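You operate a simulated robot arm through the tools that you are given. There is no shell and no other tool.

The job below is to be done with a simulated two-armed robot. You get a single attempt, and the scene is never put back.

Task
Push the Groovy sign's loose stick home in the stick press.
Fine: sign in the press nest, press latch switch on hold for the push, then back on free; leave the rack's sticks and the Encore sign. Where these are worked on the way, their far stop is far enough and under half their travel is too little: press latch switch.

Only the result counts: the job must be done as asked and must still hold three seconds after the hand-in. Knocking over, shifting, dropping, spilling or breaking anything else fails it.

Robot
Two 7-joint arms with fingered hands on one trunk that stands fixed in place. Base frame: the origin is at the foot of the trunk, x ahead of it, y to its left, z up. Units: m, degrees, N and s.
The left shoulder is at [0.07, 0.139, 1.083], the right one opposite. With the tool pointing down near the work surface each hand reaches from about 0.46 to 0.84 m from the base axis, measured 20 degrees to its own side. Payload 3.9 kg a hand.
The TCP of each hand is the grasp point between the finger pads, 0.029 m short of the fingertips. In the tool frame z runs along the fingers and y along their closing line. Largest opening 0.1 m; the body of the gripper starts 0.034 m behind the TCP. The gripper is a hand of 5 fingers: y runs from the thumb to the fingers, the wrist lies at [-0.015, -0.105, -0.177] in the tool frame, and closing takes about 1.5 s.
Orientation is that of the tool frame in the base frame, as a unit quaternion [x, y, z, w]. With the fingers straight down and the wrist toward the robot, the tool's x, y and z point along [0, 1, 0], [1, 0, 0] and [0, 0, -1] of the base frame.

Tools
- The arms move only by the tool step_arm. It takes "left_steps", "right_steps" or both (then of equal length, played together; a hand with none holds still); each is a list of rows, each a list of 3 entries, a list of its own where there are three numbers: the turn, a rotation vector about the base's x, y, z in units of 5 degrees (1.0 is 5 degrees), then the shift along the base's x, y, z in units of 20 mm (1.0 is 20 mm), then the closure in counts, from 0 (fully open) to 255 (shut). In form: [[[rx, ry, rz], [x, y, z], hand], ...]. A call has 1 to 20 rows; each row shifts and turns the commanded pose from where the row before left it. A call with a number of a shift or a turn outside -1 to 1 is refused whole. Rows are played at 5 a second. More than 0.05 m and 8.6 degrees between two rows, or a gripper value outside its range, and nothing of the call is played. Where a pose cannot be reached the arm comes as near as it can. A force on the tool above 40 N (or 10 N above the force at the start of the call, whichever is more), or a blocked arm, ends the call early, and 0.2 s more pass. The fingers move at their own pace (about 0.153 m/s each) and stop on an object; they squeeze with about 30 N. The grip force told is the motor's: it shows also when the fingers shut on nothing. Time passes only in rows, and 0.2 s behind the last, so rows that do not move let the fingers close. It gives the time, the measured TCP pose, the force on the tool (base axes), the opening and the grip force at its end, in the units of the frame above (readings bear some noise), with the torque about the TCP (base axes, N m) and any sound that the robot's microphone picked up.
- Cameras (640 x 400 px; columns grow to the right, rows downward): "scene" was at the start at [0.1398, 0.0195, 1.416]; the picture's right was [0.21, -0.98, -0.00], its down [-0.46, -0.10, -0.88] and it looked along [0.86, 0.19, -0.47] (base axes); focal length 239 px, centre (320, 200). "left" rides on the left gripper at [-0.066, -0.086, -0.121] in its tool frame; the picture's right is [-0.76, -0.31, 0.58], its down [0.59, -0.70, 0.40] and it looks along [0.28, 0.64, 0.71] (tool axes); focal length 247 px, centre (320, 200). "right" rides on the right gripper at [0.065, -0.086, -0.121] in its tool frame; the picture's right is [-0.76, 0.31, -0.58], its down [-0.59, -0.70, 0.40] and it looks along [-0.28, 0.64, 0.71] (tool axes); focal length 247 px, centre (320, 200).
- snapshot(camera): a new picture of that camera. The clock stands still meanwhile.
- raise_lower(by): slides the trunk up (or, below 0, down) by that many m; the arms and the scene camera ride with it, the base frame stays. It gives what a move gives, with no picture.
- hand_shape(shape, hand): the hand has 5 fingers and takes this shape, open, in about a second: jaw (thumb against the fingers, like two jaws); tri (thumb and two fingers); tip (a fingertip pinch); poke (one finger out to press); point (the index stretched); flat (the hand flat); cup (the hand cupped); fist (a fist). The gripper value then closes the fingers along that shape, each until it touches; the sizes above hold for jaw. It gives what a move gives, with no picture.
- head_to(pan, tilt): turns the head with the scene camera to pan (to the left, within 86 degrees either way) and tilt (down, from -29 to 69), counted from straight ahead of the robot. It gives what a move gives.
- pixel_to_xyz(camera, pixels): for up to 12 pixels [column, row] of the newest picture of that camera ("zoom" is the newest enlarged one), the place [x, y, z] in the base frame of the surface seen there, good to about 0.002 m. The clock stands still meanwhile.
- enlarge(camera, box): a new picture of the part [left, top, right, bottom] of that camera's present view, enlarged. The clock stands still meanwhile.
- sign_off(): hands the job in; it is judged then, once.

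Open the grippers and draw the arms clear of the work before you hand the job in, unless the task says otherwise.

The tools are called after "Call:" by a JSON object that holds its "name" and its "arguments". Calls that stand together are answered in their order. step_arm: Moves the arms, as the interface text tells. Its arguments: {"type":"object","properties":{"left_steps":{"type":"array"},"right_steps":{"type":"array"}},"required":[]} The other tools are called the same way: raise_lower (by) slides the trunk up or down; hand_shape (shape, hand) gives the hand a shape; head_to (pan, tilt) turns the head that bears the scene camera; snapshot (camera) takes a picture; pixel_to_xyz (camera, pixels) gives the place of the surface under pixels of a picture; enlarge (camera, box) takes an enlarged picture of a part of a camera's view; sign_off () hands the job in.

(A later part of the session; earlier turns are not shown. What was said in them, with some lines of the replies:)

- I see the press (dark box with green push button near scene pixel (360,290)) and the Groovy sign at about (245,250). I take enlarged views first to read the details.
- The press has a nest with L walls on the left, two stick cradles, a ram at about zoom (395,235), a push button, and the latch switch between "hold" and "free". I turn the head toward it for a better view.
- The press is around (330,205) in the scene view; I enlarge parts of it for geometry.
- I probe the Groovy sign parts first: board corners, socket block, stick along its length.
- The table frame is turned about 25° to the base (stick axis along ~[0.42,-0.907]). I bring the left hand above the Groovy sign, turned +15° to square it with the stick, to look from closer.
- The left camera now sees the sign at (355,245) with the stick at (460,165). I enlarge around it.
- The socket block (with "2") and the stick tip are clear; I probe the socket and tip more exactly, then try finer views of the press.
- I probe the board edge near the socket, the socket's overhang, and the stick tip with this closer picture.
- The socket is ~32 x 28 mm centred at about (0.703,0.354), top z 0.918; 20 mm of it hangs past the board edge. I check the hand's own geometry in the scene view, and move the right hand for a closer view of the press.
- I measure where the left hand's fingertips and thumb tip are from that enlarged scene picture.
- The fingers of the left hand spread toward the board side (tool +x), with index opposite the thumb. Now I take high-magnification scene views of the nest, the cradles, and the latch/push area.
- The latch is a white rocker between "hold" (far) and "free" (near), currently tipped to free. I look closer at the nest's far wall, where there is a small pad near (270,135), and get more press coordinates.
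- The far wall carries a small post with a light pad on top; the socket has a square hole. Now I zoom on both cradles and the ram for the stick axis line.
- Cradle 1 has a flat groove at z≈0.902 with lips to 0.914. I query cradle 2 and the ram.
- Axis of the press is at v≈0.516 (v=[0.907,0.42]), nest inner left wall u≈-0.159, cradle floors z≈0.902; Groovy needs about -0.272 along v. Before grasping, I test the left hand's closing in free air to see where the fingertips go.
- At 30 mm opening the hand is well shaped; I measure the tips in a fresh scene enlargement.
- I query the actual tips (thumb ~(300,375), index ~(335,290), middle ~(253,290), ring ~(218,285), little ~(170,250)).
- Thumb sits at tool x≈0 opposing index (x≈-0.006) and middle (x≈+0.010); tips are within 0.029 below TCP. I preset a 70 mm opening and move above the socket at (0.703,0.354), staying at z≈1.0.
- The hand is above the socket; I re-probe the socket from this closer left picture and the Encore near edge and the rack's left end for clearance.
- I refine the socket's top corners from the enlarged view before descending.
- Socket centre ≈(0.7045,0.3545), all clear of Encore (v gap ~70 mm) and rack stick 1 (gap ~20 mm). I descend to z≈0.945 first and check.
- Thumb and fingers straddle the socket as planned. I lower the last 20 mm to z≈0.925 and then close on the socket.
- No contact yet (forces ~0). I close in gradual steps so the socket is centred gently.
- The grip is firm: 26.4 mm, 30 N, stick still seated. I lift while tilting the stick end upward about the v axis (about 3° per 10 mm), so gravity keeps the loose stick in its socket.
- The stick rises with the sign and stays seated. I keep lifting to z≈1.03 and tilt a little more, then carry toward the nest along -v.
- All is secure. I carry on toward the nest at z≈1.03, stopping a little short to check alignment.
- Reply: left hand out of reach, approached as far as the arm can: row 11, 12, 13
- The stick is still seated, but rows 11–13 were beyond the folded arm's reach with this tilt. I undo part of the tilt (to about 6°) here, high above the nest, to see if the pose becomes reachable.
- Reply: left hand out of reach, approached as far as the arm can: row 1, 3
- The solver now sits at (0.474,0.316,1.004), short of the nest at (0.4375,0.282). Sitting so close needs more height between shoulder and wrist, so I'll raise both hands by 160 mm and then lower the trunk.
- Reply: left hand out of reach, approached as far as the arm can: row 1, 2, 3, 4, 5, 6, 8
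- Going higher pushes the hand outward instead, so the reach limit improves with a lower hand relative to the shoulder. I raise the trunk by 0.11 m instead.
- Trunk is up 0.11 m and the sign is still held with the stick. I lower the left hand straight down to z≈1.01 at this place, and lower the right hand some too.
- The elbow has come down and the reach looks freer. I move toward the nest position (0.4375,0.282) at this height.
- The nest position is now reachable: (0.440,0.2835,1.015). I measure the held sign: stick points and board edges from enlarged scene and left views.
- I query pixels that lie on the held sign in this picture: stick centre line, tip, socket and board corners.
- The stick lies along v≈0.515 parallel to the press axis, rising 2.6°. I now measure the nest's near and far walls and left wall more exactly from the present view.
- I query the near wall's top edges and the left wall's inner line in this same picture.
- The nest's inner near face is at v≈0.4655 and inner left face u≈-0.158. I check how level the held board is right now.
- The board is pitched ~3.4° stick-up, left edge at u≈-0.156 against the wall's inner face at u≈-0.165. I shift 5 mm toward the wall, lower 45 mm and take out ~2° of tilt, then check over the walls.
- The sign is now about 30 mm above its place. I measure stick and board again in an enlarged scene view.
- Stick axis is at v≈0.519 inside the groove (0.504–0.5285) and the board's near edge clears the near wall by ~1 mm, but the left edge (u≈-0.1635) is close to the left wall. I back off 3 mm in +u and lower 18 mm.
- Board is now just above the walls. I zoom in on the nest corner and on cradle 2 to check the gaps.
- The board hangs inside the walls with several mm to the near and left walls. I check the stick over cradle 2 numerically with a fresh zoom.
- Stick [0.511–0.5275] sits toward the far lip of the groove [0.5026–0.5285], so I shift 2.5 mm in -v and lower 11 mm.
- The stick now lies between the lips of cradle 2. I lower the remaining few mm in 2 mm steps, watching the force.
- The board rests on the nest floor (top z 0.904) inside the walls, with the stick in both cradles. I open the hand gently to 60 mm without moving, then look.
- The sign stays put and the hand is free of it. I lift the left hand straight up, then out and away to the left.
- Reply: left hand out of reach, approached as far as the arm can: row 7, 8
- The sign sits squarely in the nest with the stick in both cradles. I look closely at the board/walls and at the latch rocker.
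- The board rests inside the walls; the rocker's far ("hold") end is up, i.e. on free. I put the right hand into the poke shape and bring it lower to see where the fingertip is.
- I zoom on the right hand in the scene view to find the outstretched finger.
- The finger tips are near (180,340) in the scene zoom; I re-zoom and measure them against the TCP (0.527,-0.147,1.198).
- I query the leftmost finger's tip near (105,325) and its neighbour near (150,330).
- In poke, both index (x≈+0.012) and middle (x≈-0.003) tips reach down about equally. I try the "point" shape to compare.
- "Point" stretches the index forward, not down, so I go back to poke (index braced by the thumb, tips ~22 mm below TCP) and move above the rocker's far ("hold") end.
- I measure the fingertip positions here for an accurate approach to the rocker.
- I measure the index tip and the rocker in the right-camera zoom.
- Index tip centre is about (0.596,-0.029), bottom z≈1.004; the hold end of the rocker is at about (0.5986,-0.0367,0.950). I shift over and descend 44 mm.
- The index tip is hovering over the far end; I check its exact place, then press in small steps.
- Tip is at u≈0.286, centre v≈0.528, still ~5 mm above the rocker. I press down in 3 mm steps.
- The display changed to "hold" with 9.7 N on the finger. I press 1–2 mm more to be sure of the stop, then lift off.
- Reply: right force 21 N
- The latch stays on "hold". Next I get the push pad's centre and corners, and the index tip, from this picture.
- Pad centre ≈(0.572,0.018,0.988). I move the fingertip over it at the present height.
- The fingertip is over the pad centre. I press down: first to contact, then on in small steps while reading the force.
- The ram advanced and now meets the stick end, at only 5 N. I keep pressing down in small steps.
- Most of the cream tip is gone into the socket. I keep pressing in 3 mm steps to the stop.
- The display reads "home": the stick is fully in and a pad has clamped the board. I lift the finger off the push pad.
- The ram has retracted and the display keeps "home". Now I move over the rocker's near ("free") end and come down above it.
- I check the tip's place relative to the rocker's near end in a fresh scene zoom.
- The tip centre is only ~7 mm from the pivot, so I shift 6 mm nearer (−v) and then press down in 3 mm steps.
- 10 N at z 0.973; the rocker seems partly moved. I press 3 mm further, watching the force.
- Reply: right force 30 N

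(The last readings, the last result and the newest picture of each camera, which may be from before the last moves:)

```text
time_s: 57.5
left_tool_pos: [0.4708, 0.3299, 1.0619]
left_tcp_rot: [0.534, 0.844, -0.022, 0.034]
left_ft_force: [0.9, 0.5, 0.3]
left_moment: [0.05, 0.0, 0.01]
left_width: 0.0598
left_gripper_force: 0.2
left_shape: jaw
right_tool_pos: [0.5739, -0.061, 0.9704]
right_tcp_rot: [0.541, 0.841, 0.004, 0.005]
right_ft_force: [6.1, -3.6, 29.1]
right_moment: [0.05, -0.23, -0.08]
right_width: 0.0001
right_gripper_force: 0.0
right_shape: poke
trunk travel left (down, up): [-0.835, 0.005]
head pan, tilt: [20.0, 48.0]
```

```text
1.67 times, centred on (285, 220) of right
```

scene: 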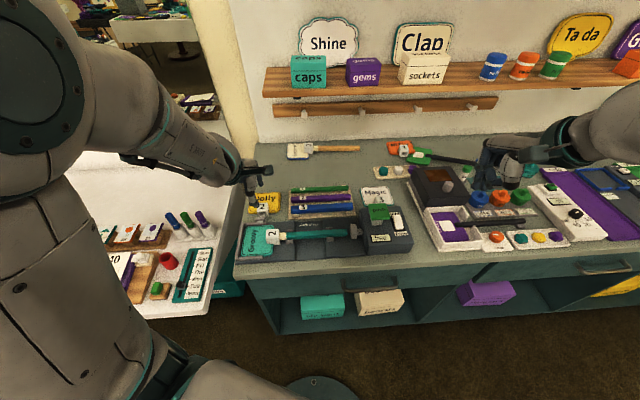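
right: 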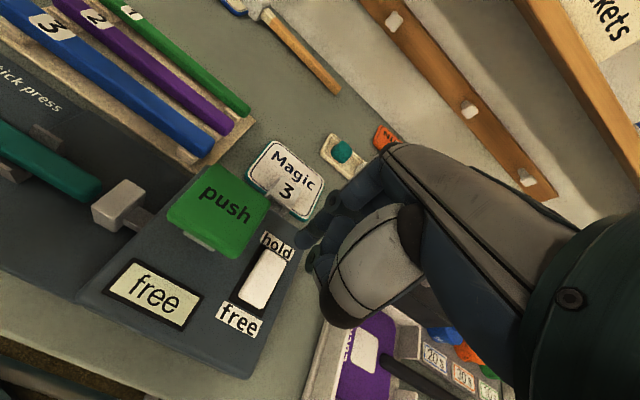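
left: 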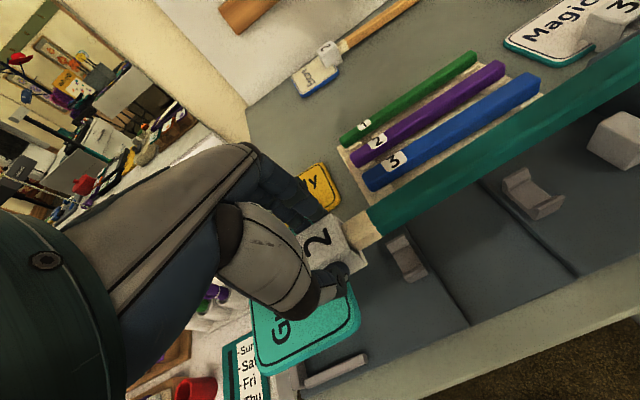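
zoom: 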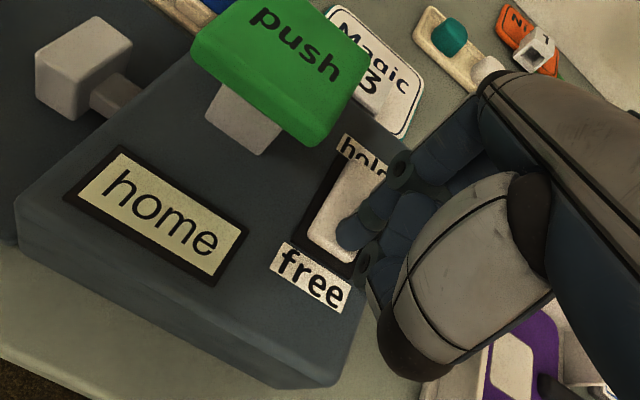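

29 N: the rocker is on its near stop, its far end is up covering part of the "hold" label. I lift the finger off and check.

Call:
{"name": "step_arm", "arguments": {"right_steps": [[[0, 0, 0], [0, 0, 0.4], 0], [[0, 0, 0], [0, 0, 0.8], 0], [[0, 0, 0], [0, 0, 1.0], 0], [[0, 0, 0], [0, 0, 1.0], 0], [[0, 0, 0], [0, -0.5, 1.0], 0], [[0, 0, 0], [0, -0.8, 0.5], 0], [[0, 0, 0], [0, -0.8, 0], 0], [[0, 0, 0], [0, 0, 0], 0]]}}

Call:
{"name": "enlarge", "arguments": {"camera": "scene", "box": [345, 190, 435, 255]}}

Call:
{"name": "pixel_to_xyz", "arguments": {"camera": "zoom", "pixels": [[350, 165], [365, 165], [365, 190], [375, 215], [385, 235], [395, 230]]}}

Call:
{"name": "enlarge", "arguments": {"camera": "scene", "box": [230, 210, 310, 270]}}

```text
time_s: 59.4
left_tool_pos: [0.4729, 0.3301, 1.0598]
left_tcp_rot: [0.534, 0.844, -0.024, 0.033]
left_ft_force: [-0.6, 0.3, 0.1]
left_moment: [-0.01, -0.01, -0.02]
left_width: 0.0597
left_gripper_force: 0.0
left_shape: jaw
right_tool_pos: [0.5741, -0.102, 1.0611]
right_tcp_rot: [0.538, 0.843, 0.0, 0.001]
right_ft_force: [0.7, -0.7, 0.0]
right_moment: [0.01, 0.04, 0.02]
right_width: 0.0
right_gripper_force: 0.0
right_shape: poke
trunk travel left (down, up): [-0.835, 0.005]
head pan, tilt: [20.0, 48.0]
```

```text
6.15 times, centred on (390, 222) of scene
```

zoom: 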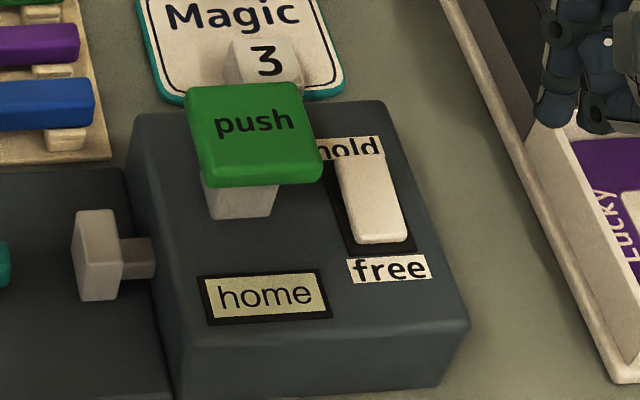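

```text
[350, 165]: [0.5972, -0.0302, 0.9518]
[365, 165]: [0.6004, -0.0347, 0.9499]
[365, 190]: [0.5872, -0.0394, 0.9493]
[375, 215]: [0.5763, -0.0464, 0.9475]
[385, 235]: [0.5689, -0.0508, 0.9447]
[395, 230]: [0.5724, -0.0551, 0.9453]
```

```text
6.67 times, centred on (270, 240) of scene
```

zoom: 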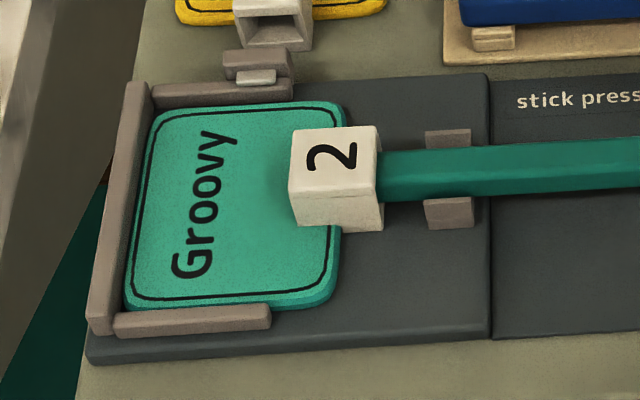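

The rocker is back on free (far end z 0.952, near end 0.945 as at the start), the clamp pad has withdrawn, and the stick is fully in. I set the right hand open and draw both arms clear.

Call:
{"name": "step_arm", "arguments": {"left_steps": [[[0, 0, 0], [0.5, 0.3, 0.8], 60], [[0, 0, 0], [0.5, 0.3, 0.8], 30], [[0, 0, 0], [0.5, 0.3, 0.8], 0], [[0, 0, 0], [0.5, 0.3, 0.8], 0], [[0, 0, 0], [0.3, 0.2, 0.8], 0], [[0, 0, 0], [0.3, 0.2, 0.8], 0], [[0, 0, 0], [0, 0, 0], 0]], "right_steps": [[[0, 0, 0], [0, -0.3, 0.8], 0], [[0, 0, 0], [0, -0.3, 1.0], 0], [[0, 0, 0], [0, -0.3, 1.0], 0], [[0, 0, 0], [-0.3, -0.3, 1.0], 0], [[0, 0, 0], [-0.3, -0.3, 1.0], 0], [[0, 0, 0], [-0.3, -0.3, 1.0], 0], [[0, 0, 0], [0, 0, 0], 0]]}}

Call:
{"name": "hand_shape", "arguments": {"hand": "right", "shape": "jaw"}}

Call:
{"name": "snapshot", "arguments": {"camera": "scene"}}

Call:
{"name": "enlarge", "arguments": {"camera": "scene", "box": [225, 135, 435, 285]}}

```text
time_s: 61.0
left_tool_pos: [0.5278, 0.3659, 1.1574]
left_tcp_rot: [0.53, 0.846, -0.032, 0.045]
left_ft_force: [-0.1, -0.1, 0.2]
left_moment: [-0.02, -0.01, 0.0]
left_width: 0.0996
left_gripper_force: 0.0
left_shape: jaw
right_tool_pos: [0.5573, -0.1393, 1.175]
right_tcp_rot: [0.539, 0.842, 0.0, 0.0]
right_ft_force: [0.0, -0.3, -0.4]
right_moment: [-0.01, -0.02, 0.01]
right_width: 0.0
right_gripper_force: 0.1
right_shape: poke
trunk travel left (down, up): [-0.835, 0.005]
head pan, tilt: [20.0, 48.0]
```

```text
time_s: 61.9
left_tool_pos: [0.5241, 0.3673, 1.1542]
left_tcp_rot: [0.529, 0.847, -0.032, 0.043]
left_ft_force: [-1.0, 0.0, 0.1]
left_moment: [-0.02, 0.02, -0.03]
left_width: 0.0999
left_gripper_force: 0.0
left_shape: jaw
right_tool_pos: [0.5569, -0.1385, 1.175]
right_tcp_rot: [0.54, 0.842, -0.001, -0.001]
right_ft_force: [0.4, 0.7, -0.3]
right_moment: [-0.02, 0.0, 0.0]
right_width: 0.0999
right_gripper_force: 0.1
right_shape: jaw
trunk travel left (down, up): [-0.835, 0.005]
head pan, tilt: [20.0, 48.0]
```

```text
taken
```

scene: 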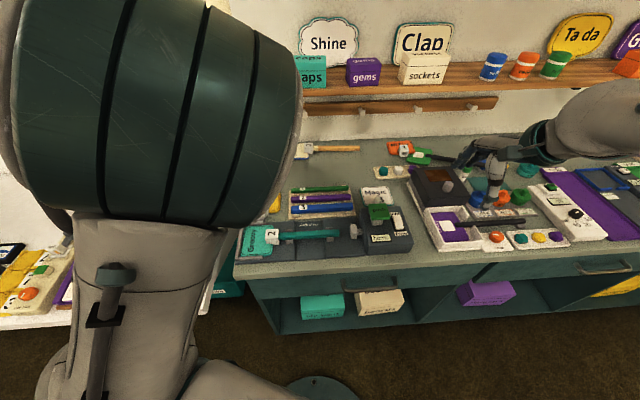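

```text
2.67 times, centred on (330, 210) of scene
```

zoom: 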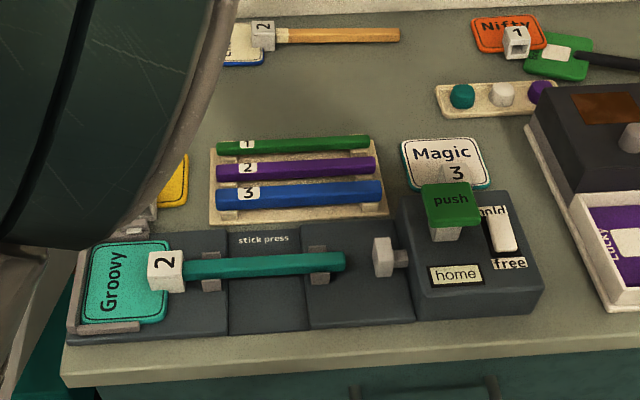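

All is in place: display "home", rocker on free, ram retracted. I verify via the left camera that Jolly, Encore and the rack are undisturbed and the left hand is clear.

Call:
{"name": "snapshot", "arguments": {"camera": "left"}}

Call:
{"name": "snapshot", "arguments": {"camera": "right"}}

```text
taken
```

left: 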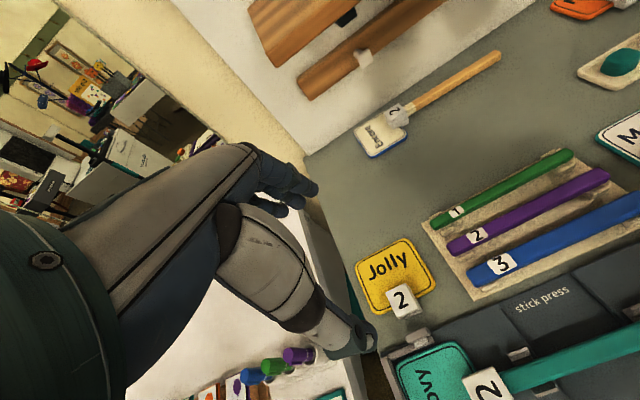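

```text
taken
```

right: 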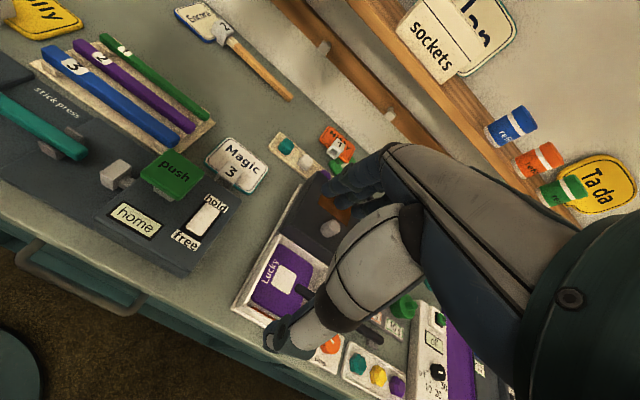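

Jolly, Encore and the rack sticks are where they were. The Groovy sign is in the nest with its stick home, the latch is on free, and both hands are open and clear. I hand the job in.

Call:
{"name": "sign_off", "arguments": {}}

```text
The job is handed in.
```

The Groovy sign's loose stick is now pushed fully home in the stick press, and I have handed the job in.

- **Sign:** it sits in the press nest with the stick in both cradles. None of the cream tip shows outside the socket, and the press display reads "home".
- **Press latch switch:** I set it to hold before the push and put it back on free afterwards. I pressed it to its stop both times. The ram and the clamp pad have withdrawn.
- **Other items:** in the last pictures the rack's sticks and the Encore and Jolly signs were where they started.
- **Arms:** both hands are open and clear of the work. I left the trunk raised by 0.11 m, because the left arm could not reach the nest at its starting height.
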